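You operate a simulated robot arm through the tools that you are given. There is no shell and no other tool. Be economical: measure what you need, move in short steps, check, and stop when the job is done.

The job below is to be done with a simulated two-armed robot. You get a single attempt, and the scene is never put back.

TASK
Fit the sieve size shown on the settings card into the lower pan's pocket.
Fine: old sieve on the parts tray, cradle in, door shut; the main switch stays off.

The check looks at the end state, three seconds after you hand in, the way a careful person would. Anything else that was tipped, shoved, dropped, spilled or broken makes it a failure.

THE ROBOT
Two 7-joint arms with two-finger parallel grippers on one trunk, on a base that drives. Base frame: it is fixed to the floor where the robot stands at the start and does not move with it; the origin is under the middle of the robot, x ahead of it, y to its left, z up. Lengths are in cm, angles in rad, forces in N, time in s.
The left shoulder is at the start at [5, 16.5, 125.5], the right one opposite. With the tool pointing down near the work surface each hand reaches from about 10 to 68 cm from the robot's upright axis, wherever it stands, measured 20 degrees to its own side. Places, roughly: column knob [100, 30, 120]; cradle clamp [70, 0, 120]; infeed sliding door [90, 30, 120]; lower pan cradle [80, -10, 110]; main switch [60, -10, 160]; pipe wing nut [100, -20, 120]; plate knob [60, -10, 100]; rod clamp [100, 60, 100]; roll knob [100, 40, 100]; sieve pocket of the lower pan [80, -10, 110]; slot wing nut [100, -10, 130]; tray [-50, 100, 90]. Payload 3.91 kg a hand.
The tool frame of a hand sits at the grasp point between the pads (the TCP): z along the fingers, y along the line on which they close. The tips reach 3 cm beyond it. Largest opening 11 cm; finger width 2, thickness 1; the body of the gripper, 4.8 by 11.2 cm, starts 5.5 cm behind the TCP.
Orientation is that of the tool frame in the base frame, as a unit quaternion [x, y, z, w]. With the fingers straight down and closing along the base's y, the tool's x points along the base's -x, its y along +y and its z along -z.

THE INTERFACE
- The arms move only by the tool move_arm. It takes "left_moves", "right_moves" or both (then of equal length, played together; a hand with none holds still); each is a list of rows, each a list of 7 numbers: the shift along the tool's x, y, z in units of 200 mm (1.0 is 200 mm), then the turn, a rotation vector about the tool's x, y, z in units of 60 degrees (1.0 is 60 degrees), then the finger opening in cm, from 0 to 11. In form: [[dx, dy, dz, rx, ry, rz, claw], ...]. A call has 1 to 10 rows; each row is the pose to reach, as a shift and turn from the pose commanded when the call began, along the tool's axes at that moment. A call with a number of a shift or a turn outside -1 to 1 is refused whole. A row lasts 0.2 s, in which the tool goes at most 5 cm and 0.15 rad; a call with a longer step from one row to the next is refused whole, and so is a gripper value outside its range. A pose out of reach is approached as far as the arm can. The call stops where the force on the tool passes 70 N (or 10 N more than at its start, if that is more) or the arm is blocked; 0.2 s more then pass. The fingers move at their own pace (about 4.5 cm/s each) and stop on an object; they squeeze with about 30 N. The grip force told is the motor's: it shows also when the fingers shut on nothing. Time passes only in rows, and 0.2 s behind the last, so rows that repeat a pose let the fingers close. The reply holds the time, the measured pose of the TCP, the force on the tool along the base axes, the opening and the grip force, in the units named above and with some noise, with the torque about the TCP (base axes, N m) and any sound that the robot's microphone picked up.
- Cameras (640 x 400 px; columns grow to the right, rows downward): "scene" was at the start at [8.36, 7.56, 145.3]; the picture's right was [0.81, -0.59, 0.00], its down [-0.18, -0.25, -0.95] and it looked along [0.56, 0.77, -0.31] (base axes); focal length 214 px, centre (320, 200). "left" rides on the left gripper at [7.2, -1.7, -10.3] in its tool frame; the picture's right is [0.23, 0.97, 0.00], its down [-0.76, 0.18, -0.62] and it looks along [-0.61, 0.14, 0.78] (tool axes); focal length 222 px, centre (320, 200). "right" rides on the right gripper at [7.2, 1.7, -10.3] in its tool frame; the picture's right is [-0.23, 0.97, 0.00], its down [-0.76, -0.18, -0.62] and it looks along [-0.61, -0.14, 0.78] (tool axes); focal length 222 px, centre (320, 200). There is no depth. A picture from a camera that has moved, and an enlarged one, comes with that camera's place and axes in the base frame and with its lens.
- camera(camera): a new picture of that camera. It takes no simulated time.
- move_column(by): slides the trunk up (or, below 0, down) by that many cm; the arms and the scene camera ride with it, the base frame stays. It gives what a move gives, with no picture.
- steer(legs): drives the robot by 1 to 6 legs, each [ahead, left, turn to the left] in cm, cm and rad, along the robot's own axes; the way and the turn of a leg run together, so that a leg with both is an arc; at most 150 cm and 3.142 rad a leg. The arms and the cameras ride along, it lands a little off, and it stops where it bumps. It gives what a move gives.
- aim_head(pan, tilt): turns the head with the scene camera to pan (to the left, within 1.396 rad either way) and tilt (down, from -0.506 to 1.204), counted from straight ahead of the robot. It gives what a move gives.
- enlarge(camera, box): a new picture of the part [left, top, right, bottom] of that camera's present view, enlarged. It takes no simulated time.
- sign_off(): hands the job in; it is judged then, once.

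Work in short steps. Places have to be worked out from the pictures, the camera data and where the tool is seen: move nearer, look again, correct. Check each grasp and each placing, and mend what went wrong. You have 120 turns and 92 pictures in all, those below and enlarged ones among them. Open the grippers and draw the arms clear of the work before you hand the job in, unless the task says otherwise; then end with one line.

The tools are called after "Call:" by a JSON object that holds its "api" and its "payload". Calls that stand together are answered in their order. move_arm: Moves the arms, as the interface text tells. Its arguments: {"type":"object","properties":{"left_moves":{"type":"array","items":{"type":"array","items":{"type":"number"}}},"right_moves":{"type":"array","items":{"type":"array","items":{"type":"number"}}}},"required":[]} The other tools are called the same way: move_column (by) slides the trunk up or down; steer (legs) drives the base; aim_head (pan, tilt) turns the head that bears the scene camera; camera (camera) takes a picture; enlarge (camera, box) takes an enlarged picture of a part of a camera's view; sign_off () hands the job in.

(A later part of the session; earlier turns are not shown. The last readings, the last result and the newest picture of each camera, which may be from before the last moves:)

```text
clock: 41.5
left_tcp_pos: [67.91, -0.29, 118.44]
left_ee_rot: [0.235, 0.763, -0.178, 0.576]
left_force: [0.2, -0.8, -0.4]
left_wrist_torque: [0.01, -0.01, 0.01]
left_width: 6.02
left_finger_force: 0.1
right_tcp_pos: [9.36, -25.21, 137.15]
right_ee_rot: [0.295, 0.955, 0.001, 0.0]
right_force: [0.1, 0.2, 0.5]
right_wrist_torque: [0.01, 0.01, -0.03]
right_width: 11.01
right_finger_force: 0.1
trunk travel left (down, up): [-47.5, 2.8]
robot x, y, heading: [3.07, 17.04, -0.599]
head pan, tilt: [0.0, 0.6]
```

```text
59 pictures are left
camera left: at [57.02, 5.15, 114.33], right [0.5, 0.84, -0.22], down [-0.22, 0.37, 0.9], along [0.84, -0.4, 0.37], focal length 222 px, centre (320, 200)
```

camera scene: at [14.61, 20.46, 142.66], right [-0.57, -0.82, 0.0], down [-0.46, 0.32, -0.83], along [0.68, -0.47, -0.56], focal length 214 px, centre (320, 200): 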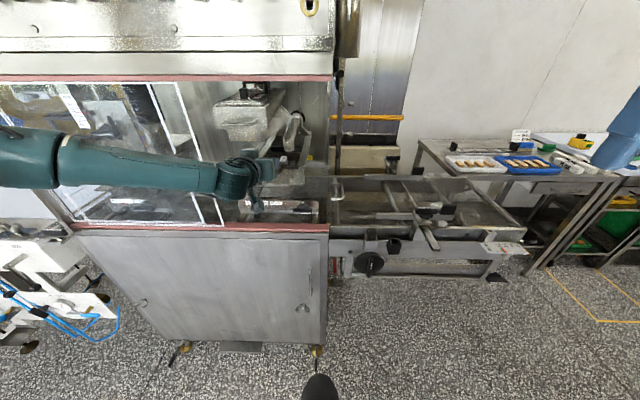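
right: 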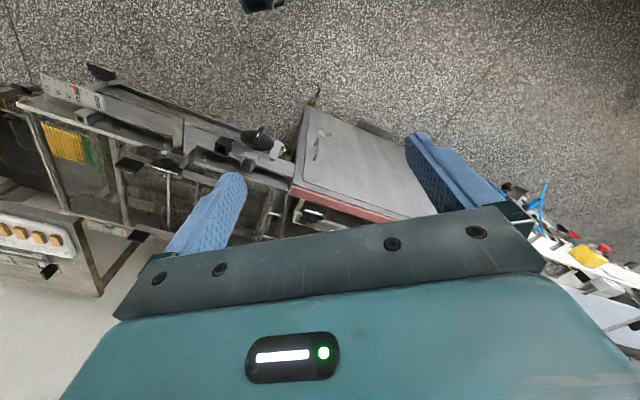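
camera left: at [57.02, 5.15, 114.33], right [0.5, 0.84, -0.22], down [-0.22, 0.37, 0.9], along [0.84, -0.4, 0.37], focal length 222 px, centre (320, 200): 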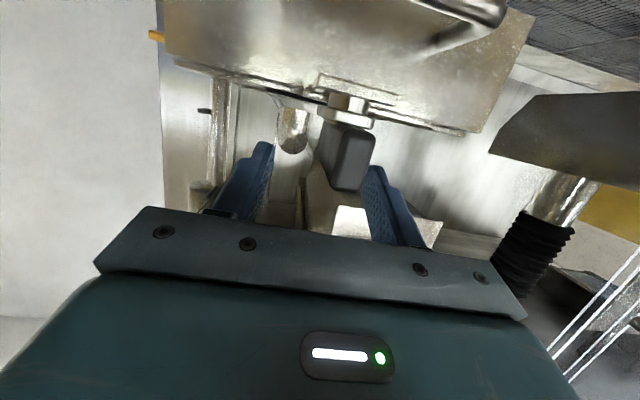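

The knob is about 1.8 cm left of the hand's centre and 1.5 cm lower. I correct with the trunk and base, then go ahead.

Call:
{"api": "move_column", "payload": {"by": -1.5}}

Call:
{"api": "steer", "payload": {"legs": [[0, 1.8, 0]]}}

Call:
{"api": "steer", "payload": {"legs": [[2, 0, 0]]}}

Call:
{"api": "camera", "payload": {"camera": "left"}}

```text
clock: 42.1
left_tcp_pos: [67.78, -0.23, 117.16]
left_ee_rot: [0.234, 0.762, -0.178, 0.577]
left_force: [-0.6, 0.6, 0.2]
left_wrist_torque: [-0.03, 0.03, -0.01]
left_width: 5.99
left_finger_force: 0.1
right_tcp_pos: [9.29, -25.14, 135.83]
right_ee_rot: [0.296, 0.955, 0.001, 0.001]
right_force: [-0.3, 0.5, 0.0]
right_wrist_torque: [-0.01, 0.0, -0.02]
right_width: 11.01
right_finger_force: 0.1
trunk travel left (down, up): [-46.0, 4.3]
robot x, y, heading: [2.97, 16.92, -0.601]
head pan, tilt: [0.0, 0.6]
```

```text
clock: 43.0
left_tcp_pos: [68.86, 1.28, 117.16]
left_ee_rot: [0.234, 0.763, -0.178, 0.576]
left_force: [0.6, 0.0, -0.5]
left_wrist_torque: [-0.02, -0.04, 0.01]
left_width: 5.99
left_finger_force: 0.1
right_tcp_pos: [10.19, -23.7, 135.71]
right_ee_rot: [0.296, 0.955, 0.001, 0.001]
right_force: [0.2, 0.0, -0.1]
right_wrist_torque: [0.03, 0.04, 0.0]
right_width: 11.01
right_finger_force: 0.1
trunk travel left (down, up): [-46.0, 4.3]
robot x, y, heading: [3.84, 18.52, -0.6]
head pan, tilt: [0.0, 0.6]
```

```text
clock: 43.8
left_tcp_pos: [70.47, 0.22, 116.97]
left_ee_rot: [0.235, 0.762, -0.179, 0.576]
left_force: [0.0, -0.3, -0.2]
left_wrist_torque: [0.04, -0.01, -0.02]
left_width: 5.99
left_finger_force: 0.1
right_tcp_pos: [11.95, -24.9, 135.74]
right_ee_rot: [0.295, 0.955, 0.001, 0.001]
right_force: [0.0, -0.3, 0.3]
right_wrist_torque: [0.04, 0.02, 0.03]
right_width: 11.02
right_finger_force: 0.1
trunk travel left (down, up): [-46.0, 4.3]
robot x, y, heading: [5.26, 17.01, -0.599]
head pan, tilt: [0.0, 0.6]
```

```text
58 pictures are left
camera left: at [59.59, 5.51, 112.86], right [0.5, 0.84, -0.22], down [-0.22, 0.37, 0.9], along [0.84, -0.4, 0.37], focal length 222 px, centre (320, 200)
```

left: 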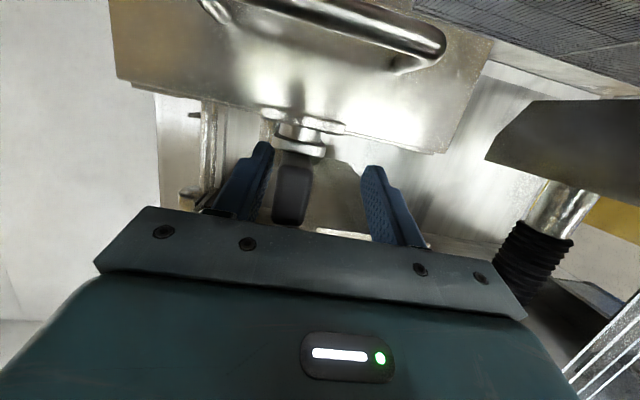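

The knob is straddled but nearer the right finger; I shift 1 cm right and close.

Call:
{"api": "steer", "payload": {"legs": [[0, -1.0, 0]]}}

Call:
{"api": "move_arm", "payload": {"left_moves": [[0, 0, 0, 0, 0, 0, 2], [0, 0, 0, 0, 0, 0, 1], [0, 0, 0, 0, 0, 0, 1], [0, 0, 0, 0, 0, 0, 1]]}}

Call:
{"api": "camera", "payload": {"camera": "left"}}

```text
clock: 44.5
left_tcp_pos: [69.84, -0.73, 117.02]
left_ee_rot: [0.235, 0.762, -0.178, 0.577]
left_force: [-0.7, -1.0, -0.4]
left_wrist_torque: [-0.01, 0.0, -0.02]
left_width: 5.98
left_finger_force: 0.1
right_tcp_pos: [11.26, -25.74, 135.66]
right_ee_rot: [0.296, 0.955, 0.001, 0.002]
right_force: [0.4, -0.2, 1.1]
right_wrist_torque: [0.01, 0.0, 0.03]
right_width: 11.0
right_finger_force: 0.1
trunk travel left (down, up): [-46.0, 4.3]
robot x, y, heading: [5.0, 16.44, -0.602]
head pan, tilt: [0.0, 0.6]
```

```text
clock: 45.5
left_tcp_pos: [69.6, -1.08, 117.09]
left_ee_rot: [0.238, 0.762, -0.18, 0.575]
left_force: [-7.1, -12.0, -1.8]
left_wrist_torque: [-0.1, -0.07, 0.28]
left_width: 1.72
left_finger_force: 7.1
right_tcp_pos: [11.14, -25.83, 135.66]
right_ee_rot: [0.297, 0.955, 0.002, 0.001]
right_force: [0.2, -0.1, -0.7]
right_wrist_torque: [0.01, -0.01, 0.0]
right_width: 10.99
right_finger_force: 0.0
trunk travel left (down, up): [-46.0, 4.3]
robot x, y, heading: [4.74, 16.37, -0.603]
head pan, tilt: [0.0, 0.6]
```

```text
57 pictures are left
camera left: at [58.79, 4.45, 112.9], right [0.5, 0.84, -0.22], down [-0.22, 0.37, 0.9], along [0.84, -0.41, 0.37], focal length 222 px, centre (320, 200)
```

left: 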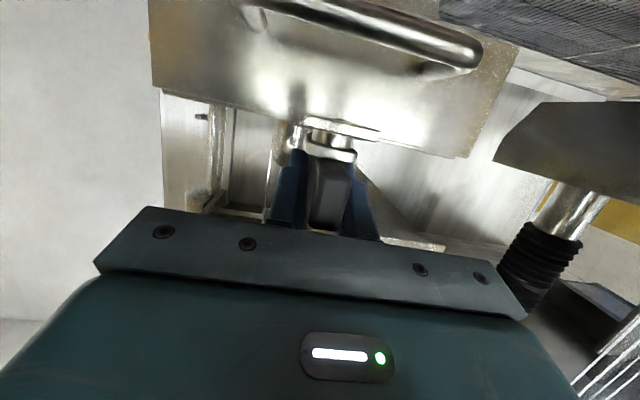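

The knob is gripped (1.7 cm wide). I try twisting it gently clockwise seen from above and watch the torque.

Call:
{"api": "move_arm", "payload": {"left_moves": [[0, 0, 0, 0.12, 0, 0.032, 1], [0, 0, 0, 0.24, 0, 0.065, 1], [0, 0, 0, 0.36, 0, 0.097, 1], [0, 0, 0, 0.36, 0, 0.097, 1]]}}

Call:
{"api": "camera", "payload": {"camera": "left"}}

```text
clock: 46.5
left_tcp_pos: [70.16, -0.29, 118.32]
left_ee_rot: [0.376, 0.703, -0.287, 0.531]
left_force: [6.0, 0.8, 13.5]
left_wrist_torque: [-0.23, -0.06, -0.02]
left_width: 0.7
left_finger_force: 0.0
left hand out of reach, approached as far as the arm can: row 1, 2, 3, 4
right_tcp_pos: [11.27, -25.57, 135.76]
right_ee_rot: [0.295, 0.956, 0.0, 0.002]
right_force: [-0.1, 0.5, 0.4]
right_wrist_torque: [0.0, -0.03, -0.01]
right_width: 11.0
right_finger_force: 0.1
trunk travel left (down, up): [-46.0, 4.3]
robot x, y, heading: [5.23, 16.29, -0.6]
head pan, tilt: [0.0, 0.6]
```

```text
56 pictures are left
camera left: at [62.03, 8.82, 114.09], right [0.78, 0.59, -0.22], down [-0.07, 0.43, 0.9], along [0.63, -0.68, 0.37], focal length 222 px, centre (320, 200)
```

left: 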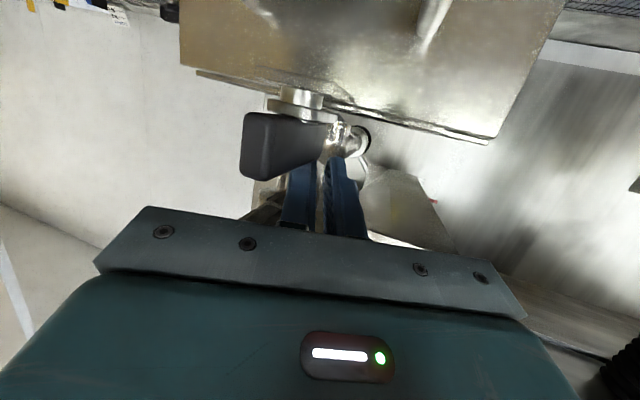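

The fingers slipped off. I check the knob's state from the scene camera.

Call:
{"api": "enlarge", "payload": {"camera": "scene", "box": [200, 90, 340, 220]}}

```text
3.08 times, centred on (270, 155) of scene
camera zoom: at [14.54, 9.89, 141.18], right [-0.56, -0.83, 0.0], down [-0.47, 0.32, -0.83], along [0.68, -0.47, -0.56], focal length 660 px, centre (474, 338)
```

zoom: 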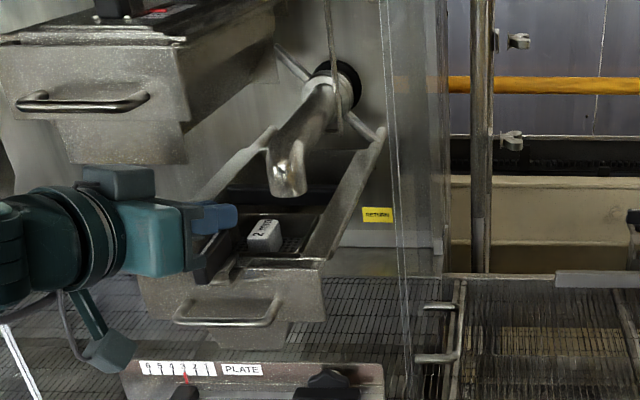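

The hand occludes the knob; I pull it back along its axis and look again.

Call:
{"api": "move_arm", "payload": {"left_moves": [[0, 0, -0.2, 0, 0, 0, 4], [0, 0, -0.4, 0, 0, 0, 6]]}}

Call:
{"api": "enlarge", "payload": {"camera": "scene", "box": [200, 110, 310, 210]}}

Call:
{"api": "camera", "payload": {"camera": "left"}}

```text
clock: 47.1
left_tcp_pos: [65.55, 6.28, 119.88]
left_ee_rot: [0.377, 0.703, -0.289, 0.53]
left_force: [-0.5, 0.0, 0.4]
left_wrist_torque: [0.01, 0.0, 0.01]
left_width: 5.83
left_finger_force: 0.0
right_tcp_pos: [11.16, -25.56, 135.74]
right_ee_rot: [0.296, 0.955, 0.0, 0.003]
right_force: [0.1, 0.5, -0.2]
right_wrist_torque: [-0.01, -0.02, -0.02]
right_width: 11.0
right_finger_force: 0.1
trunk travel left (down, up): [-46.0, 4.3]
robot x, y, heading: [4.79, 16.44, -0.6]
head pan, tilt: [0.0, 0.6]
```

```text
4.00 times, centred on (255, 160) of scene
camera zoom: at [14.52, 9.85, 141.15], right [-0.56, -0.83, 0.0], down [-0.47, 0.32, -0.83], along [0.68, -0.47, -0.56], focal length 858 px, centre (580, 360)
```

zoom: 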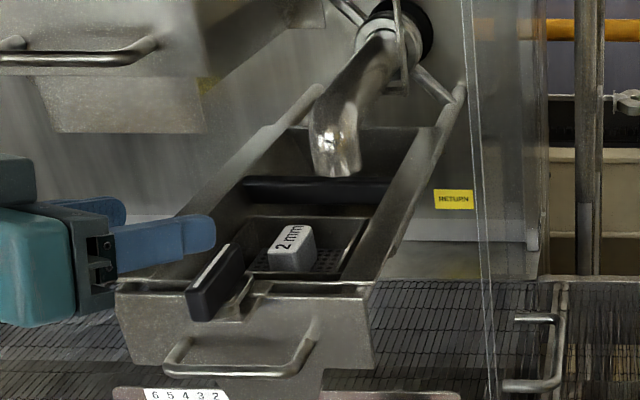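

```text
53 pictures are left
camera left: at [57.61, 15.31, 115.77], right [0.78, 0.58, -0.23], down [-0.06, 0.43, 0.9], along [0.62, -0.69, 0.37], focal length 222 px, centre (320, 200)
```

left: 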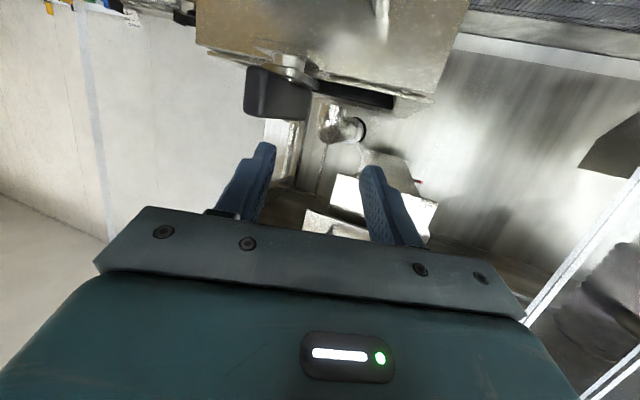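

The lever still points fore-aft; clockwise seems blocked. I'll try the other way by pushing its front end to the right with closed fingers, using the base. First lower and align.

Call:
{"api": "move_arm", "payload": {"left_moves": [[0, 0, 0, 0, 0, 0, 3], [0, 0, 0, 0, 0, 0, 0], [0, 0, 0, 0, 0, 0, 0]]}}

Call:
{"api": "move_column", "payload": {"by": -2.8}}

Call:
{"api": "steer", "payload": {"legs": [[3.5, 0, 0]]}}

Call:
{"api": "enlarge", "payload": {"camera": "scene", "box": [200, 90, 330, 210]}}

```text
clock: 47.9
left_tcp_pos: [65.64, 6.03, 120.09]
left_ee_rot: [0.378, 0.702, -0.289, 0.53]
left_force: [0.2, -0.1, 0.6]
left_wrist_torque: [0.0, 0.02, 0.01]
left_width: 0.0
left_finger_force: 10.7
right_tcp_pos: [11.41, -25.66, 135.76]
right_ee_rot: [0.296, 0.955, 0.002, 0.002]
right_force: [0.4, -0.4, -0.7]
right_wrist_torque: [0.05, 0.0, -0.01]
right_width: 11.0
right_finger_force: 0.0
trunk travel left (down, up): [-46.0, 4.3]
robot x, y, heading: [5.27, 16.16, -0.594]
head pan, tilt: [0.0, 0.6]
```

```text
clock: 48.7
left_tcp_pos: [65.74, 6.17, 117.29]
left_ee_rot: [0.376, 0.702, -0.288, 0.531]
left_force: [0.5, 0.2, 0.4]
left_wrist_torque: [0.02, -0.02, -0.02]
left_width: 0.03
left_finger_force: 30.3
right_tcp_pos: [11.34, -25.79, 132.85]
right_ee_rot: [0.295, 0.955, 0.0, 0.0]
right_force: [-0.5, 0.3, 0.3]
right_wrist_torque: [0.03, 0.02, -0.01]
right_width: 11.03
right_finger_force: 0.1
trunk travel left (down, up): [-43.2, 7.1]
robot x, y, heading: [4.87, 16.14, -0.601]
head pan, tilt: [0.0, 0.6]
```

```text
clock: 49.5
left_tcp_pos: [68.7, 4.13, 117.16]
left_ee_rot: [0.376, 0.703, -0.288, 0.53]
left_force: [-0.2, -0.8, -0.7]
left_wrist_torque: [-0.01, -0.03, -0.04]
left_width: 0.0
left_finger_force: 30.0
right_tcp_pos: [14.26, -27.65, 132.76]
right_ee_rot: [0.295, 0.955, 0.001, 0.0]
right_force: [0.3, 0.0, 0.1]
right_wrist_torque: [0.03, 0.03, 0.03]
right_width: 11.02
right_finger_force: 0.0
trunk travel left (down, up): [-43.2, 7.1]
robot x, y, heading: [7.75, 14.28, -0.6]
head pan, tilt: [0.0, 0.6]
```

```text
3.33 times, centred on (265, 150) of scene
camera zoom: at [17.52, 7.79, 138.33], right [-0.56, -0.83, 0.0], down [-0.47, 0.32, -0.82], along [0.68, -0.46, -0.57], focal length 715 px, centre (503, 367)
```

zoom: 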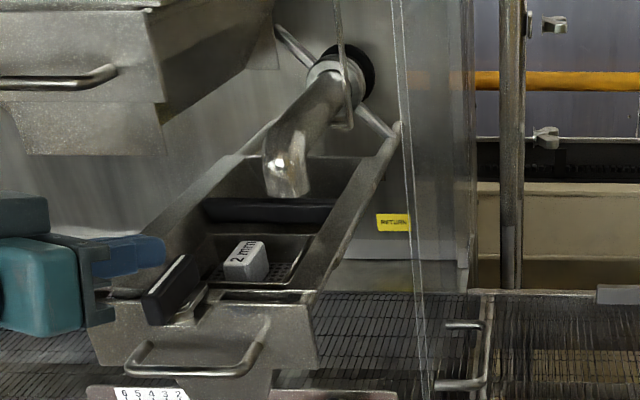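

The fingertip is beside the lever's rear half. I back 2 cm so it meets the front end, then push right.

Call:
{"api": "steer", "payload": {"legs": [[-2.2, 0, 0]]}}

Call:
{"api": "steer", "payload": {"legs": [[0, -3, 0]]}}

Call:
{"api": "enlarge", "payload": {"camera": "scene", "box": [200, 90, 330, 210]}}

```text
clock: 50.3
left_tcp_pos: [66.73, 5.45, 117.34]
left_ee_rot: [0.377, 0.702, -0.289, 0.531]
left_force: [-0.4, 0.1, 0.8]
left_wrist_torque: [-0.02, 0.0, 0.02]
left_width: 0.02
left_finger_force: 30.5
right_tcp_pos: [12.29, -26.21, 132.89]
right_ee_rot: [0.294, 0.956, 0.001, 0.003]
right_force: [0.2, 0.8, 0.2]
right_wrist_torque: [0.0, -0.04, 0.03]
right_width: 11.0
right_finger_force: 0.1
trunk travel left (down, up): [-43.2, 7.1]
robot x, y, heading: [6.09, 15.84, -0.6]
head pan, tilt: [0.0, 0.6]
```

```text
clock: 51.3
left_tcp_pos: [66.1, 4.01, 117.05]
left_ee_rot: [0.365, 0.707, -0.283, 0.535]
left_force: [20.5, 35.4, 1.6]
left_wrist_torque: [0.03, -0.07, 0.99]
left_width: 0.01
left_finger_force: 29.5
right_tcp_pos: [11.17, -28.22, 133.18]
right_ee_rot: [0.295, 0.955, -0.003, 0.0]
right_force: [-0.5, 0.2, -0.5]
right_wrist_torque: [0.04, -0.01, 0.02]
right_width: 11.01
right_finger_force: 0.0
trunk travel left (down, up): [-43.2, 7.1]
robot x, y, heading: [4.31, 13.26, -0.597]
head pan, tilt: [0.0, 0.6]
```

```text
3.33 times, centred on (265, 150) of scene
camera zoom: at [14.26, 7.2, 138.35], right [-0.56, -0.83, 0.01], down [-0.47, 0.31, -0.83], along [0.68, -0.47, -0.56], focal length 715 px, centre (503, 367)
```

zoom: 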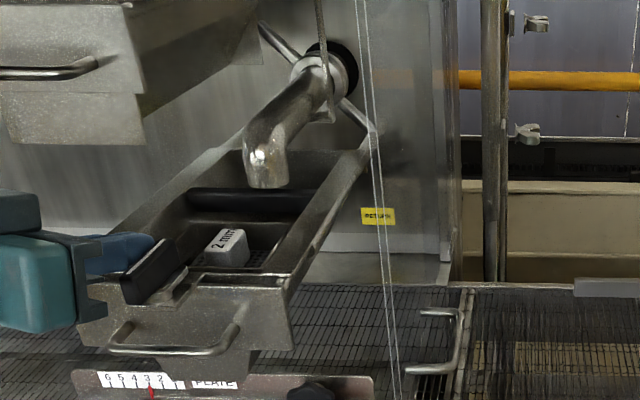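

Forty newtons did not turn it that way. I relieve the push and take a tight zoom at the clamp mechanism.

Call:
{"api": "steer", "payload": {"legs": [[0, 4, 0]]}}

Call:
{"api": "enlarge", "payload": {"camera": "scene", "box": [215, 125, 275, 165]}}

```text
clock: 52.3
left_tcp_pos: [68.14, 7.0, 117.23]
left_ee_rot: [0.367, 0.707, -0.281, 0.536]
left_force: [-0.5, 0.6, 0.4]
left_wrist_torque: [-0.01, 0.02, -0.04]
left_width: 0.0
left_finger_force: 30.2
right_tcp_pos: [13.01, -25.53, 132.85]
right_ee_rot: [0.295, 0.955, 0.001, 0.001]
right_force: [0.5, -0.4, 0.2]
right_wrist_torque: [0.0, 0.05, 0.02]
right_width: 10.99
right_finger_force: 0.0
trunk travel left (down, up): [-43.2, 7.1]
robot x, y, heading: [6.28, 16.97, -0.599]
head pan, tilt: [0.0, 0.6]
```

```text
10.00 times, centred on (245, 145) of scene
camera zoom: at [16.21, 9.94, 138.35], right [-0.56, -0.83, 0.0], down [-0.47, 0.32, -0.83], along [0.68, -0.46, -0.56], focal length 2145 px, centre (1070, 750)
```

zoom: 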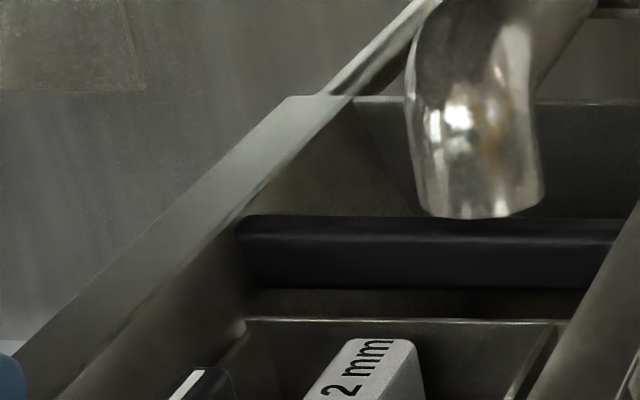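

Slightly too high; I zoom lower on the clamp.

Call:
{"api": "enlarge", "payload": {"camera": "scene", "box": [210, 150, 270, 195]}}

```text
8.89 times, centred on (240, 172) of scene
camera zoom: at [16.21, 9.94, 138.35], right [-0.56, -0.83, 0.0], down [-0.47, 0.32, -0.83], along [0.68, -0.46, -0.56], focal length 1906 px, centre (1031, 444)
```

zoom: 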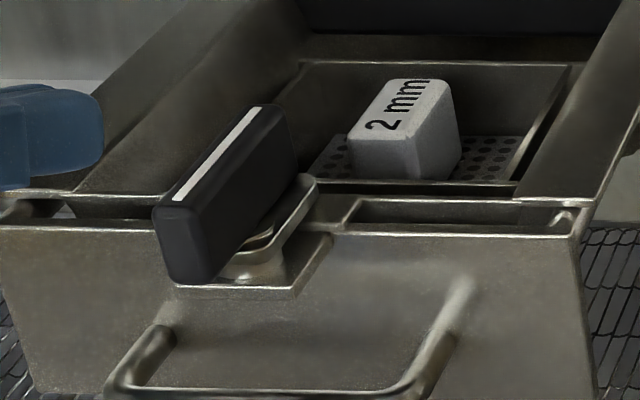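

The zoom shows a knob with a pawl on a vertical pivot, with its top near z 115.7, so I was too high. I lower the hand 2 cm, go 4 cm further in beside the lever's rear end, and push that end to the right (clockwise).

Call:
{"api": "move_column", "payload": {"by": -2.2}}

Call:
{"api": "steer", "payload": {"legs": [[4.0, 0, 0]]}}

Call:
{"api": "enlarge", "payload": {"camera": "scene", "box": [190, 110, 300, 200]}}

```text
clock: 53.0
left_tcp_pos: [68.15, 6.94, 115.43]
left_ee_rot: [0.366, 0.705, -0.281, 0.539]
left_force: [1.8, -0.8, 11.4]
left_wrist_torque: [-0.26, -0.24, 0.14]
left_width: 0.0
left_finger_force: 29.7
right_tcp_pos: [13.05, -25.58, 130.67]
right_ee_rot: [0.294, 0.956, 0.001, 0.002]
right_force: [0.0, -0.1, 0.0]
right_wrist_torque: [0.01, -0.02, -0.03]
right_width: 11.02
right_finger_force: 0.1
trunk travel left (down, up): [-41.0, 9.3]
robot x, y, heading: [6.26, 17.0, -0.594]
head pan, tilt: [0.0, 0.6]
```

```text
clock: 53.9
left_tcp_pos: [71.21, 4.56, 115.37]
left_ee_rot: [0.367, 0.706, -0.281, 0.537]
left_force: [-1.2, 0.9, 16.6]
left_wrist_torque: [-0.31, -0.17, -0.05]
left_width: 0.0
left_finger_force: 30.0
right_tcp_pos: [16.22, -27.75, 130.67]
right_ee_rot: [0.295, 0.955, 0.001, 0.002]
right_force: [-0.8, 0.9, -0.9]
right_wrist_torque: [0.0, -0.04, 0.0]
right_width: 10.97
right_finger_force: 0.1
trunk travel left (down, up): [-41.0, 9.3]
robot x, y, heading: [9.85, 14.3, -0.602]
head pan, tilt: [0.0, 0.6]
```

```text
4.44 times, centred on (245, 155) of scene
camera zoom: at [19.29, 7.7, 136.18], right [-0.56, -0.83, 0.0], down [-0.47, 0.32, -0.83], along [0.68, -0.46, -0.56], focal length 953 px, centre (653, 400)
```

zoom: 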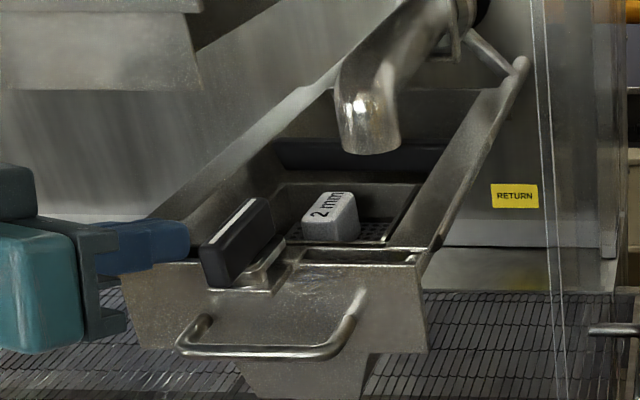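

The finger was resting on the pan wall; I raise 0.8 cm, go 0.5 cm further, then push right 6 cm.

Call:
{"api": "move_column", "payload": {"by": 1.0}}

Call:
{"api": "steer", "payload": {"legs": [[0.6, 0, 0], [0, -5.5, 0]]}}

Call:
{"api": "enlarge", "payload": {"camera": "scene", "box": [190, 110, 300, 200]}}

```text
clock: 54.4
left_tcp_pos: [71.36, 4.67, 116.16]
left_ee_rot: [0.367, 0.707, -0.281, 0.536]
left_force: [-0.5, -0.3, -0.5]
left_wrist_torque: [-0.01, -0.02, -0.02]
left_width: 0.0
left_finger_force: 30.2
right_tcp_pos: [16.3, -27.81, 131.66]
right_ee_rot: [0.294, 0.956, 0.001, 0.002]
right_force: [-0.4, 0.7, -0.6]
right_wrist_torque: [-0.03, 0.01, -0.01]
right_width: 10.99
right_finger_force: 0.1
trunk travel left (down, up): [-42.0, 8.3]
robot x, y, heading: [9.99, 14.22, -0.593]
head pan, tilt: [0.0, 0.6]
```

```text
clock: 55.9
left_tcp_pos: [69.87, 0.87, 116.15]
left_ee_rot: [0.353, 0.71, -0.274, 0.544]
left_force: [25.9, 41.8, 11.6]
left_wrist_torque: [0.06, -0.29, 0.88]
left_width: 0.01
left_finger_force: 29.9
right_tcp_pos: [14.03, -32.07, 131.91]
right_ee_rot: [0.293, 0.956, -0.002, 0.001]
right_force: [-1.1, -1.1, -0.2]
right_wrist_torque: [0.0, -0.01, -0.01]
right_width: 11.02
right_finger_force: 0.0
trunk travel left (down, up): [-42.0, 8.3]
robot x, y, heading: [7.12, 9.73, -0.597]
head pan, tilt: [0.0, 0.6]
```

```text
4.44 times, centred on (245, 155) of scene
camera zoom: at [17.09, 3.35, 137.17], right [-0.56, -0.83, 0.01], down [-0.47, 0.31, -0.83], along [0.68, -0.47, -0.56], focal length 953 px, centre (653, 400)
```

zoom: 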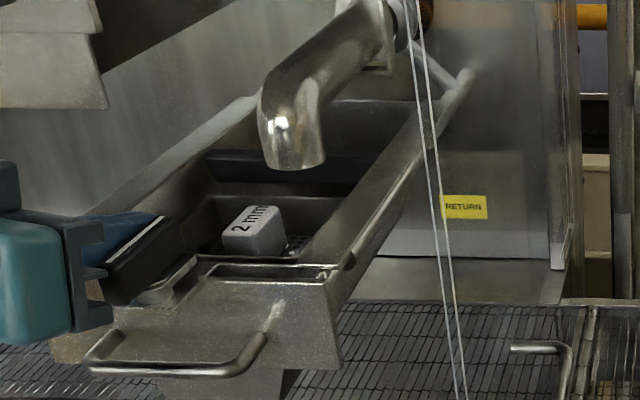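

50 N and no rotation. I zoom in on the contact to understand.

Call:
{"api": "enlarge", "payload": {"camera": "scene", "box": [200, 150, 240, 185]}}

Call:
{"api": "camera", "payload": {"camera": "left"}}

```text
11.43 times, centred on (220, 168) of scene
camera zoom: at [17.09, 3.35, 137.17], right [-0.56, -0.83, 0.01], down [-0.47, 0.31, -0.83], along [0.68, -0.47, -0.56], focal length 2451 px, centre (1463, 571)
```

zoom: 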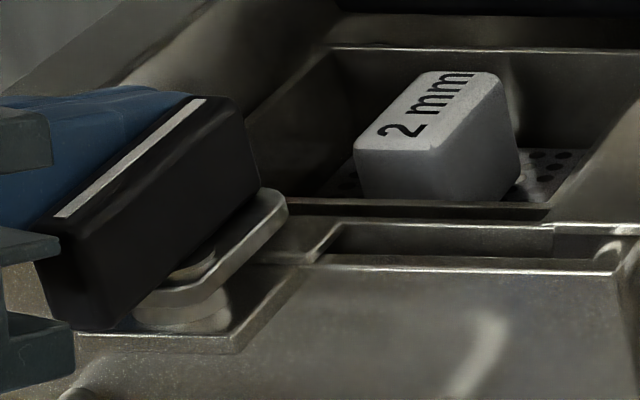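

```text
45 pictures are left
camera left: at [61.42, 9.39, 111.93], right [0.74, 0.63, -0.22], down [-0.1, 0.43, 0.9], along [0.66, -0.64, 0.38], focal length 222 px, centre (320, 200)
```

left: 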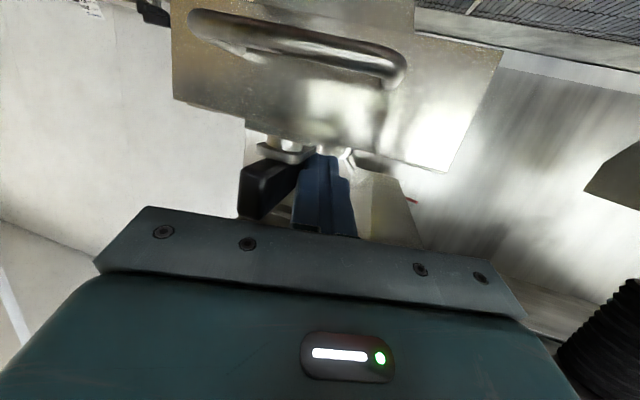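

The lever may have begun to turn a few degrees clockwise. I push a little harder.

Call:
{"api": "steer", "payload": {"legs": [[0, -2, 0]]}}

Call:
{"api": "enlarge", "payload": {"camera": "scene", "box": [180, 140, 250, 190]}}

```text
clock: 56.8
left_tcp_pos: [70.44, 0.39, 116.24]
left_ee_rot: [0.334, 0.718, -0.26, 0.553]
left_force: [33.4, 53.5, 5.3]
left_wrist_torque: [-0.06, -0.08, 0.56]
left_width: 0.0
left_finger_force: 29.7
right_tcp_pos: [13.07, -33.65, 131.86]
right_ee_rot: [0.294, 0.956, -0.003, 0.001]
right_force: [-0.2, -0.4, 0.8]
right_wrist_torque: [0.01, -0.01, 0.01]
right_width: 10.98
right_finger_force: 0.1
trunk travel left (down, up): [-42.0, 8.3]
robot x, y, heading: [6.09, 7.53, -0.595]
head pan, tilt: [0.0, 0.6]
```

```text
8.00 times, centred on (215, 165) of scene
camera zoom: at [16.17, 1.88, 137.16], right [-0.56, -0.83, 0.01], down [-0.47, 0.31, -0.83], along [0.68, -0.47, -0.56], focal length 1716 px, centre (1160, 480)
```

zoom: 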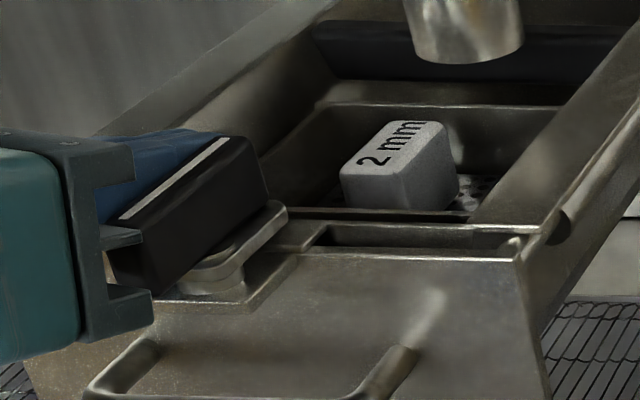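

No real rotation at 63 N, so clockwise is probably a stop. I go back and push the front end to the right (counter-clockwise), at the proper height.

Call:
{"api": "steer", "payload": {"legs": [[0, 5.5, 0], [-5.2, 0, 0], [0, -3.0, 0]]}}

Call:
{"api": "enlarge", "payload": {"camera": "scene", "box": [190, 130, 270, 190]}}

```text
clock: 59.1
left_tcp_pos: [67.29, 5.05, 116.48]
left_ee_rot: [0.337, 0.718, -0.256, 0.552]
left_force: [0.0, -0.7, -0.9]
left_wrist_torque: [0.03, 0.0, -0.01]
left_width: 0.0
left_finger_force: 29.7
right_tcp_pos: [9.89, -29.08, 131.62]
right_ee_rot: [0.292, 0.956, 0.002, 0.002]
right_force: [-0.3, -0.1, 0.0]
right_wrist_torque: [-0.01, -0.02, 0.0]
right_width: 11.02
right_finger_force: 0.0
trunk travel left (down, up): [-42.0, 8.3]
robot x, y, heading: [3.35, 13.14, -0.596]
head pan, tilt: [0.0, 0.6]
```

```text
6.67 times, centred on (230, 160) of scene
camera zoom: at [12.89, 6.3, 137.15], right [-0.56, -0.83, 0.0], down [-0.47, 0.32, -0.83], along [0.68, -0.46, -0.56], focal length 1430 px, centre (920, 467)
```

zoom: 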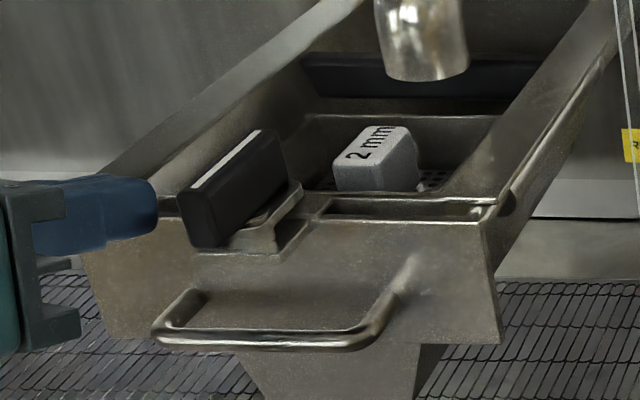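

The tip is beside the pivot; the front end is 2 cm nearer the robot. I back up 2 cm and push right.

Call:
{"api": "steer", "payload": {"legs": [[-2.0, 0, 0], [0, -5.5, 0]]}}

Call:
{"api": "enlarge", "payload": {"camera": "scene", "box": [190, 130, 270, 190]}}

```text
clock: 60.6
left_tcp_pos: [62.46, 1.46, 116.45]
left_ee_rot: [0.339, 0.717, -0.258, 0.552]
left_force: [0.1, -0.1, -0.2]
left_wrist_torque: [-0.01, -0.03, 0.0]
left_width: 0.01
left_finger_force: 30.0
right_tcp_pos: [5.17, -32.51, 131.65]
right_ee_rot: [0.293, 0.956, 0.0, 0.001]
right_force: [0.3, -0.4, 0.0]
right_wrist_torque: [0.0, -0.03, 0.03]
right_width: 10.99
right_finger_force: 0.0
trunk travel left (down, up): [-42.0, 8.3]
robot x, y, heading: [-1.36, 8.94, -0.6]
head pan, tilt: [0.0, 0.6]
```

```text
6.67 times, centred on (230, 160) of scene
camera zoom: at [8.23, 2.92, 137.14], right [-0.56, -0.83, 0.0], down [-0.47, 0.32, -0.82], along [0.68, -0.46, -0.57], focal length 1430 px, centre (920, 467)
```

zoom: 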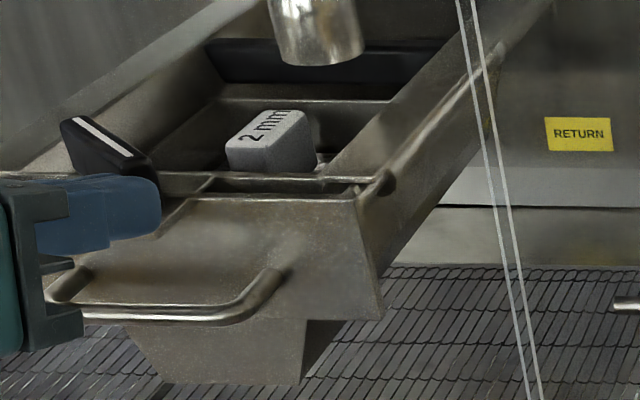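

The lever turned counter-clockwise about 55°. I push forward on its end to bring it to 90°.

Call:
{"api": "steer", "payload": {"legs": [[2.5, 0, 0]]}}

Call:
{"api": "enlarge", "payload": {"camera": "scene", "box": [190, 130, 270, 190]}}

```text
clock: 61.4
left_tcp_pos: [63.99, -0.27, 116.61]
left_ee_rot: [0.343, 0.714, -0.26, 0.552]
left_force: [-19.5, -2.7, -1.8]
left_wrist_torque: [-0.09, -0.13, -0.52]
left_width: 0.0
left_finger_force: 30.3
right_tcp_pos: [7.03, -33.96, 131.7]
right_ee_rot: [0.293, 0.956, 0.001, 0.003]
right_force: [-0.5, -0.6, 0.3]
right_wrist_torque: [0.01, 0.02, -0.01]
right_width: 10.95
right_finger_force: 0.1
trunk travel left (down, up): [-42.0, 8.3]
robot x, y, heading: [0.36, 7.94, -0.601]
head pan, tilt: [0.0, 0.6]
```

```text
6.67 times, centred on (230, 160) of scene
camera zoom: at [10.08, 1.42, 137.17], right [-0.56, -0.83, 0.0], down [-0.47, 0.32, -0.83], along [0.68, -0.46, -0.56], focal length 1430 px, centre (920, 467)
```

zoom: 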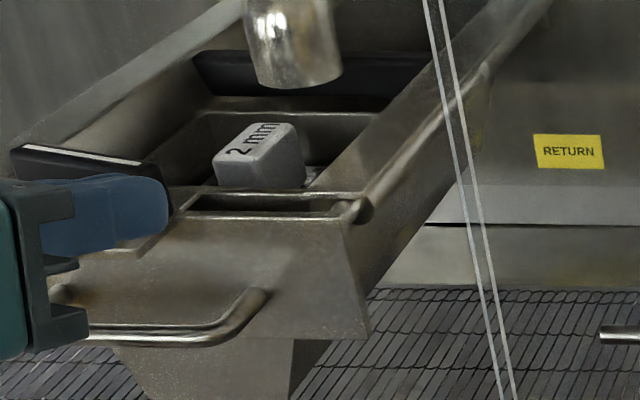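

The lever is now crosswise. I back off, straighten the hand's yaw, and check the whole situation.

Call:
{"api": "steer", "payload": {"legs": [[-9, 0, 0]]}}

Call:
{"api": "move_arm", "payload": {"left_moves": [[0, 0, 0, -0.13, 0, -0.035, 6], [0, 0, 0, -0.27, 0, -0.073, 6]]}}

Call:
{"api": "move_arm", "payload": {"left_moves": [[0, 0, 0, 0, 0, 0.14, 6], [0, 0, 0, 0, 0, 0.28, 6], [0, 0, 0, 0, 0, 0.42, 6], [0, 0, 0, 0, 0, 0.56, 6], [0, 0, 0, 0, 0, 0.7, 6], [0, 0, 0, 0, 0, 0.84, 6], [0, 0, 0, 0, 0, 0.98, 6]]}}

Call:
{"api": "camera", "payload": {"camera": "scene"}}

```text
clock: 62.5
left_tcp_pos: [56.86, 4.91, 116.58]
left_ee_rot: [0.343, 0.715, -0.261, 0.551]
left_force: [-0.3, 0.4, 0.8]
left_wrist_torque: [0.0, 0.0, 0.03]
left_width: 0.0
left_finger_force: 30.4
right_tcp_pos: [-0.33, -28.85, 131.64]
right_ee_rot: [0.294, 0.956, 0.0, 0.002]
right_force: [0.2, 0.0, -0.2]
right_wrist_torque: [0.0, -0.04, 0.01]
right_width: 11.03
right_finger_force: 0.0
trunk travel left (down, up): [-42.0, 8.3]
robot x, y, heading: [-6.51, 13.24, -0.597]
head pan, tilt: [0.0, 0.6]
```

```text
refused: row 2 steps farther than a row can; nothing moved
```

```text
clock: 64.1
left_tcp_pos: [56.82, 4.7, 116.53]
left_ee_rot: [0.65, 0.453, 0.044, 0.608]
left_force: [0.5, -0.3, 0.5]
left_wrist_torque: [-0.02, 0.01, 0.02]
left_width: 5.98
left_finger_force: 0.2
right_tcp_pos: [-0.33, -28.96, 131.61]
right_ee_rot: [0.293, 0.956, 0.001, 0.001]
right_force: [0.0, 0.1, 0.8]
right_wrist_torque: [0.01, -0.01, -0.01]
right_width: 10.98
right_finger_force: 0.0
trunk travel left (down, up): [-42.0, 8.3]
robot x, y, heading: [-6.79, 13.41, -0.594]
head pan, tilt: [0.0, 0.6]
```

```text
40 pictures are left
camera scene: at [2.85, 6.51, 137.15], right [-0.56, -0.83, 0.0], down [-0.47, 0.32, -0.83], along [0.68, -0.46, -0.56], focal length 214 px, centre (320, 200)
```

scene: 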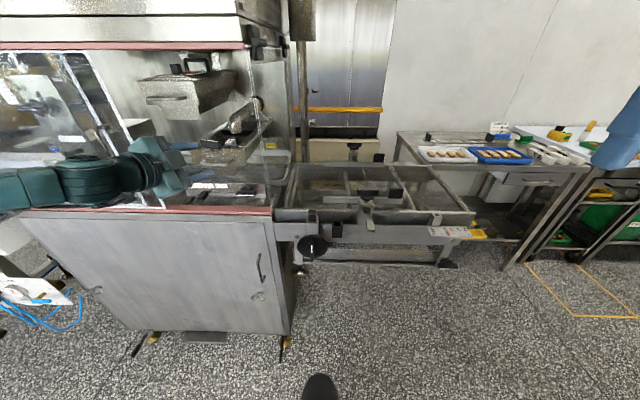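

Rolling the hand works. I complete the roll to 90° so the fingers close vertically, straighten yaw, lower 4.5 cm, and look with the wrist camera.

Call:
{"api": "move_arm", "payload": {"left_moves": [[0, 0, 0, 0, 0, 0.14, 6], [0, 0, 0, 0, 0, 0.28, 6], [0, 0, 0, 0, 0, 0.42, 6], [0, 0, 0, 0, 0, 0.52, 6]]}}

Call:
{"api": "move_arm", "payload": {"left_moves": [[0, 0, 0, 0, 0.13, -0.035, 6], [0, 0, 0, 0, 0.26, -0.07, 6]]}}

Call:
{"api": "move_column", "payload": {"by": -4.4}}

Call:
{"api": "camera", "payload": {"camera": "left"}}

```text
clock: 65.1
left_tcp_pos: [57.46, 5.99, 118.02]
left_ee_rot: [0.753, 0.271, 0.2, 0.565]
left_force: [0.4, -0.4, -0.4]
left_wrist_torque: [0.02, -0.02, -0.01]
left_width: 6.01
left_finger_force: 0.1
left hand out of reach, approached as far as the arm can: row 4
right_tcp_pos: [-0.29, -29.01, 131.7]
right_ee_rot: [0.294, 0.956, 0.001, 0.002]
right_force: [0.0, 0.0, 0.1]
right_wrist_torque: [0.0, -0.03, -0.01]
right_width: 11.0
right_finger_force: 0.1
trunk travel left (down, up): [-42.0, 8.3]
robot x, y, heading: [-7.1, 13.35, -0.594]
head pan, tilt: [0.0, 0.6]
```

```text
clock: 65.7
left_tcp_pos: [57.31, 5.81, 118.04]
left_ee_rot: [0.703, 0.366, 0.284, 0.54]
left_force: [0.5, -0.7, 0.4]
left_wrist_torque: [0.03, 0.04, 0.0]
left_width: 5.99
left_finger_force: 0.0
right_tcp_pos: [-0.39, -28.93, 131.67]
right_ee_rot: [0.294, 0.956, 0.001, 0.002]
right_force: [-1.3, -0.8, 0.0]
right_wrist_torque: [-0.02, 0.0, 0.03]
right_width: 11.0
right_finger_force: 0.0
trunk travel left (down, up): [-42.0, 8.3]
robot x, y, heading: [-6.88, 13.08, -0.599]
head pan, tilt: [0.0, 0.6]
```

```text
clock: 66.6
left_tcp_pos: [57.39, 5.84, 113.6]
left_ee_rot: [0.703, 0.366, 0.283, 0.54]
left_force: [0.1, 0.4, 0.8]
left_wrist_torque: [-0.02, 0.0, 0.04]
left_width: 5.98
left_finger_force: 0.0
right_tcp_pos: [-0.33, -29.01, 127.28]
right_ee_rot: [0.295, 0.956, 0.001, 0.002]
right_force: [-0.1, -0.3, -0.7]
right_wrist_torque: [0.06, 0.01, -0.02]
right_width: 11.01
right_finger_force: 0.0
trunk travel left (down, up): [-37.6, 12.7]
robot x, y, heading: [-6.71, 13.1, -0.597]
head pan, tilt: [0.0, 0.6]
```

```text
39 pictures are left
camera left: at [52.99, 17.93, 114.66], right [0.33, 0.04, 0.94], down [-0.89, -0.31, 0.33], along [0.3, -0.95, -0.07], focal length 222 px, centre (320, 200)
```

left: 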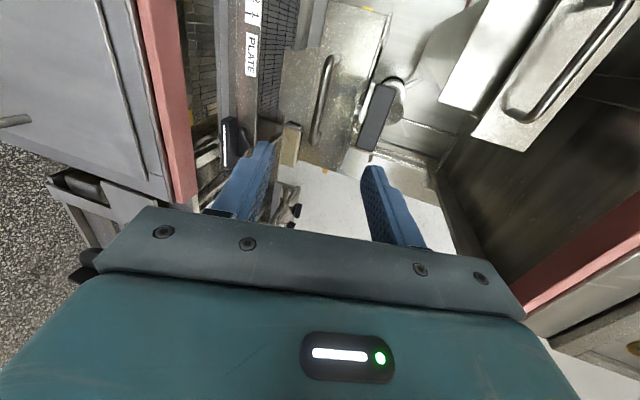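

The bar lies at about z 111, a little left of the hand. I lower 2.4 cm, shift 2.5 cm left, approach 4 cm and look.

Call:
{"api": "move_column", "payload": {"by": -2.4}}

Call:
{"api": "steer", "payload": {"legs": [[0, 2.5, 0], [4, 0, 0]]}}

Call:
{"api": "camera", "payload": {"camera": "left"}}

```text
clock: 67.3
left_tcp_pos: [57.43, 6.05, 111.2]
left_ee_rot: [0.702, 0.366, 0.285, 0.54]
left_force: [0.2, -1.0, -0.6]
left_wrist_torque: [-0.01, -0.01, 0.01]
left_width: 6.04
left_finger_force: 0.0
right_tcp_pos: [-0.25, -28.93, 124.75]
right_ee_rot: [0.295, 0.956, 0.001, 0.002]
right_force: [0.2, -0.4, 0.2]
right_wrist_torque: [0.0, -0.02, 0.0]
right_width: 10.99
right_finger_force: 0.1
trunk travel left (down, up): [-35.2, 15.1]
robot x, y, heading: [-7.0, 12.99, -0.599]
head pan, tilt: [0.0, 0.6]
```

```text
clock: 68.7
left_tcp_pos: [62.06, 5.64, 111.08]
left_ee_rot: [0.704, 0.365, 0.283, 0.54]
left_force: [-0.1, -1.2, -0.1]
left_wrist_torque: [0.01, -0.03, 0.0]
left_width: 6.0
left_finger_force: 0.0
right_tcp_pos: [4.22, -29.05, 124.88]
right_ee_rot: [0.294, 0.956, 0.0, 0.001]
right_force: [0.7, -0.7, -0.6]
right_wrist_torque: [0.0, 0.01, 0.01]
right_width: 11.0
right_finger_force: 0.0
trunk travel left (down, up): [-35.2, 15.1]
robot x, y, heading: [-2.51, 13.07, -0.598]
head pan, tilt: [0.0, 0.6]
```

```text
38 pictures are left
camera left: at [57.72, 17.66, 112.19], right [0.33, 0.04, 0.94], down [-0.89, -0.3, 0.33], along [0.3, -0.95, -0.07], focal length 222 px, centre (320, 200)
```

left: 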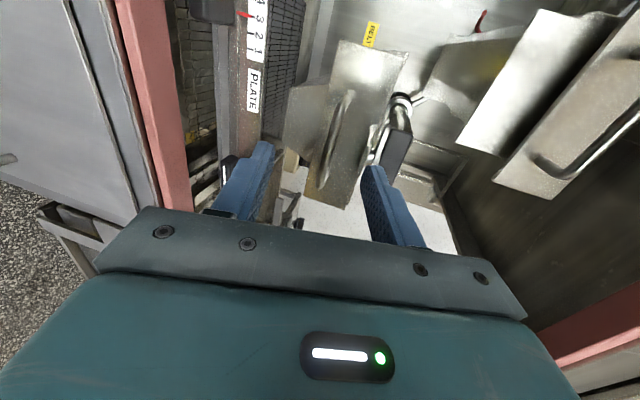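

The bar is between the fingers' levels. I go 2.5 cm ahead and check.

Call:
{"api": "steer", "payload": {"legs": [[2.5, 0, 0]]}}

Call:
{"api": "camera", "payload": {"camera": "left"}}

```text
clock: 69.5
left_tcp_pos: [64.27, 4.18, 111.14]
left_ee_rot: [0.704, 0.364, 0.282, 0.54]
left_force: [-0.8, 0.3, -0.8]
left_wrist_torque: [-0.01, -0.02, 0.02]
left_width: 5.99
left_finger_force: 0.1
right_tcp_pos: [6.45, -30.53, 124.83]
right_ee_rot: [0.296, 0.955, 0.0, 0.001]
right_force: [0.3, -0.5, -0.4]
right_wrist_torque: [0.0, 0.02, 0.0]
right_width: 11.01
right_finger_force: 0.1
trunk travel left (down, up): [-35.2, 15.1]
robot x, y, heading: [-0.23, 11.82, -0.593]
head pan, tilt: [0.0, 0.6]
```

```text
37 pictures are left
camera left: at [59.8, 16.19, 112.19], right [0.33, 0.04, 0.94], down [-0.89, -0.3, 0.33], along [0.3, -0.95, -0.07], focal length 222 px, centre (320, 200)
```

left: 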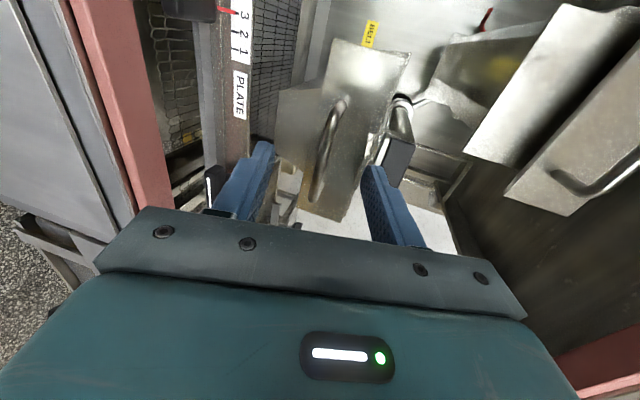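

The bar still seems 3 cm ahead. I go 2.5 cm further and check the force.

Call:
{"api": "steer", "payload": {"legs": [[2.5, 0, 0]]}}

Call:
{"api": "camera", "payload": {"camera": "left"}}

```text
clock: 70.3
left_tcp_pos: [66.03, 2.84, 111.31]
left_ee_rot: [0.703, 0.365, 0.282, 0.541]
left_force: [-11.3, 8.7, 1.0]
left_wrist_torque: [-0.18, -0.3, -0.13]
left_width: 5.78
left_finger_force: 0.0
right_tcp_pos: [8.19, -31.86, 124.93]
right_ee_rot: [0.295, 0.955, 0.0, 0.003]
right_force: [0.7, 0.0, -0.4]
right_wrist_torque: [0.02, 0.01, 0.0]
right_width: 10.99
right_finger_force: 0.1
trunk travel left (down, up): [-35.2, 15.1]
robot x, y, heading: [1.75, 10.04, -0.599]
head pan, tilt: [0.0, 0.6]
```

```text
36 pictures are left
camera left: at [61.59, 14.92, 112.3], right [0.33, 0.04, 0.94], down [-0.89, -0.3, 0.33], along [0.3, -0.95, -0.06], focal length 222 px, centre (320, 200)
```

left: 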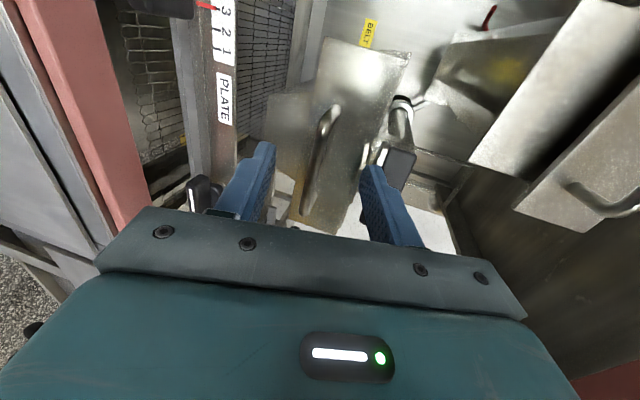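

A fingertip touches the front plate (14 N), so the bar must be between the fingers. I close.

Call:
{"api": "move_arm", "payload": {"left_moves": [[0, 0, 0, 0, 0, 0, 3], [0, 0, 0, 0, 0, 0, 0], [0, 0, 0, 0, 0, 0, 0], [0, 0, 0, 0, 0, 0, 0]]}}

Call:
{"api": "camera", "payload": {"camera": "left"}}

```text
clock: 71.3
left_tcp_pos: [66.04, 2.84, 111.24]
left_ee_rot: [0.704, 0.365, 0.282, 0.54]
left_force: [-6.4, 4.0, -2.2]
left_wrist_torque: [0.21, 0.2, -0.1]
left_width: 0.0
left_finger_force: 24.7
right_tcp_pos: [8.37, -31.82, 125.05]
right_ee_rot: [0.296, 0.955, 0.0, 0.002]
right_force: [-0.9, -1.0, 0.6]
right_wrist_torque: [0.0, 0.01, 0.03]
right_width: 11.01
right_finger_force: 0.0
trunk travel left (down, up): [-35.2, 15.1]
robot x, y, heading: [1.61, 10.5, -0.597]
head pan, tilt: [0.0, 0.6]
```

```text
35 pictures are left
camera left: at [61.65, 14.88, 112.2], right [0.33, 0.04, 0.94], down [-0.89, -0.3, 0.33], along [0.3, -0.95, -0.07], focal length 222 px, centre (320, 200)
```

left: 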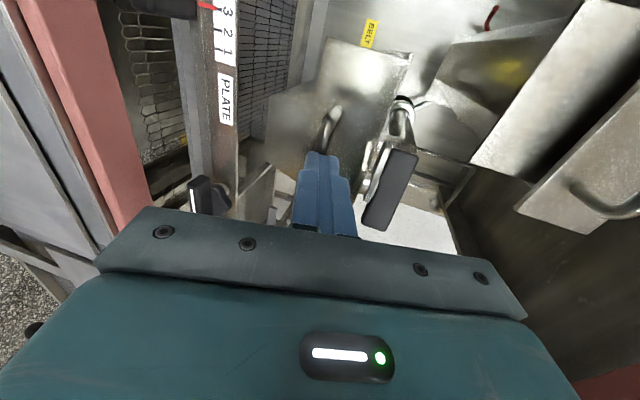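

The fingers just missed: they abut the bar, whose level is about 109.4, and the upper finger had hit the clamp platform. I back off, open to 5, lower 1.6 cm, and go in further.

Call:
{"api": "steer", "payload": {"legs": [[-2, 0, 0]]}}

Call:
{"api": "move_arm", "payload": {"left_moves": [[0, 0, 0, 0, 0, 0, 5], [0, 0, 0, 0, 0, 0, 5], [0, 0, 0, 0, 0, 0, 5]]}}

Call:
{"api": "move_column", "payload": {"by": -1.6}}

Call:
{"api": "steer", "payload": {"legs": [[4.5, 0, 0]]}}

Call:
{"api": "camera", "payload": {"camera": "left"}}

```text
clock: 72.1
left_tcp_pos: [64.54, 3.83, 111.26]
left_ee_rot: [0.704, 0.364, 0.283, 0.541]
left_force: [-0.5, 0.6, -0.1]
left_wrist_torque: [0.02, -0.03, -0.01]
left_width: 0.0
left_finger_force: 30.0
right_tcp_pos: [6.68, -30.78, 124.94]
right_ee_rot: [0.296, 0.955, 0.0, 0.002]
right_force: [-0.8, 0.2, 0.2]
right_wrist_torque: [0.01, -0.01, -0.03]
right_width: 10.96
right_finger_force: 0.1
trunk travel left (down, up): [-35.2, 15.1]
robot x, y, heading: [0.39, 11.33, -0.599]
head pan, tilt: [0.0, 0.6]
```

```text
clock: 72.9
left_tcp_pos: [64.5, 3.99, 111.28]
left_ee_rot: [0.704, 0.365, 0.282, 0.54]
left_force: [0.5, 0.6, 0.5]
left_wrist_torque: [-0.06, 0.01, 0.02]
left_width: 4.99
left_finger_force: 0.0
right_tcp_pos: [6.75, -30.77, 124.96]
right_ee_rot: [0.296, 0.955, 0.001, 0.002]
right_force: [-0.6, -0.7, -0.7]
right_wrist_torque: [-0.01, 0.06, 0.01]
right_width: 10.99
right_finger_force: 0.1
trunk travel left (down, up): [-35.2, 15.1]
robot x, y, heading: [0.25, 11.2, -0.607]
head pan, tilt: [0.0, 0.6]
```

```text
clock: 73.5
left_tcp_pos: [64.56, 3.85, 109.64]
left_ee_rot: [0.704, 0.365, 0.283, 0.54]
left_force: [-0.3, 0.1, 0.4]
left_wrist_torque: [0.02, 0.02, -0.01]
left_width: 5.0
left_finger_force: 0.0
right_tcp_pos: [6.72, -30.8, 123.35]
right_ee_rot: [0.296, 0.955, 0.001, 0.002]
right_force: [0.2, 0.6, -0.5]
right_wrist_torque: [0.0, 0.01, -0.02]
right_width: 11.0
right_finger_force: 0.1
trunk travel left (down, up): [-33.6, 16.7]
robot x, y, heading: [0.44, 11.26, -0.602]
head pan, tilt: [0.0, 0.6]
```

```text
clock: 74.4
left_tcp_pos: [68.01, 1.42, 109.52]
left_ee_rot: [0.704, 0.364, 0.282, 0.541]
left_force: [-6.1, 3.1, -3.2]
left_wrist_torque: [-0.06, -0.16, -0.03]
left_width: 4.76
left_finger_force: 0.1
right_tcp_pos: [10.27, -33.17, 123.26]
right_ee_rot: [0.295, 0.955, 0.001, 0.002]
right_force: [-0.2, -0.4, 0.0]
right_wrist_torque: [0.02, -0.01, 0.02]
right_width: 10.99
right_finger_force: 0.2
trunk travel left (down, up): [-33.6, 16.7]
robot x, y, heading: [3.84, 8.93, -0.602]
head pan, tilt: [0.0, 0.6]
```

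```text
34 pictures are left
camera left: at [63.75, 13.43, 110.57], right [0.33, 0.04, 0.94], down [-0.89, -0.3, 0.33], along [0.3, -0.95, -0.07], focal length 222 px, centre (320, 200)
```

left: 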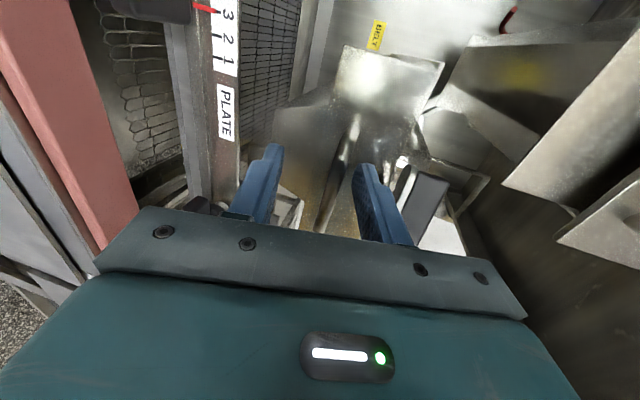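

The bar is now well between the fingers; I close again.

Call:
{"api": "move_arm", "payload": {"left_moves": [[0, 0, 0, 0, 0, 0, 2], [0, 0, 0, 0, 0, 0, 0], [0, 0, 0, 0, 0, 0, 0], [0, 0, 0, 0, 0, 0, 0]]}}

```text
clock: 75.4
left_tcp_pos: [68.06, 1.48, 110.22]
left_ee_rot: [0.701, 0.362, 0.285, 0.545]
left_force: [6.1, 4.8, 29.9]
left_wrist_torque: [-0.03, -0.17, -0.23]
left_width: 0.9
left_finger_force: 45.0
right_tcp_pos: [10.11, -33.28, 123.46]
right_ee_rot: [0.296, 0.955, 0.001, 0.002]
right_force: [0.1, 0.6, -0.8]
right_wrist_torque: [0.02, -0.02, -0.04]
right_width: 10.99
right_finger_force: 0.0
trunk travel left (down, up): [-33.6, 16.7]
robot x, y, heading: [4.18, 8.93, -0.599]
head pan, tilt: [0.0, 0.6]
```

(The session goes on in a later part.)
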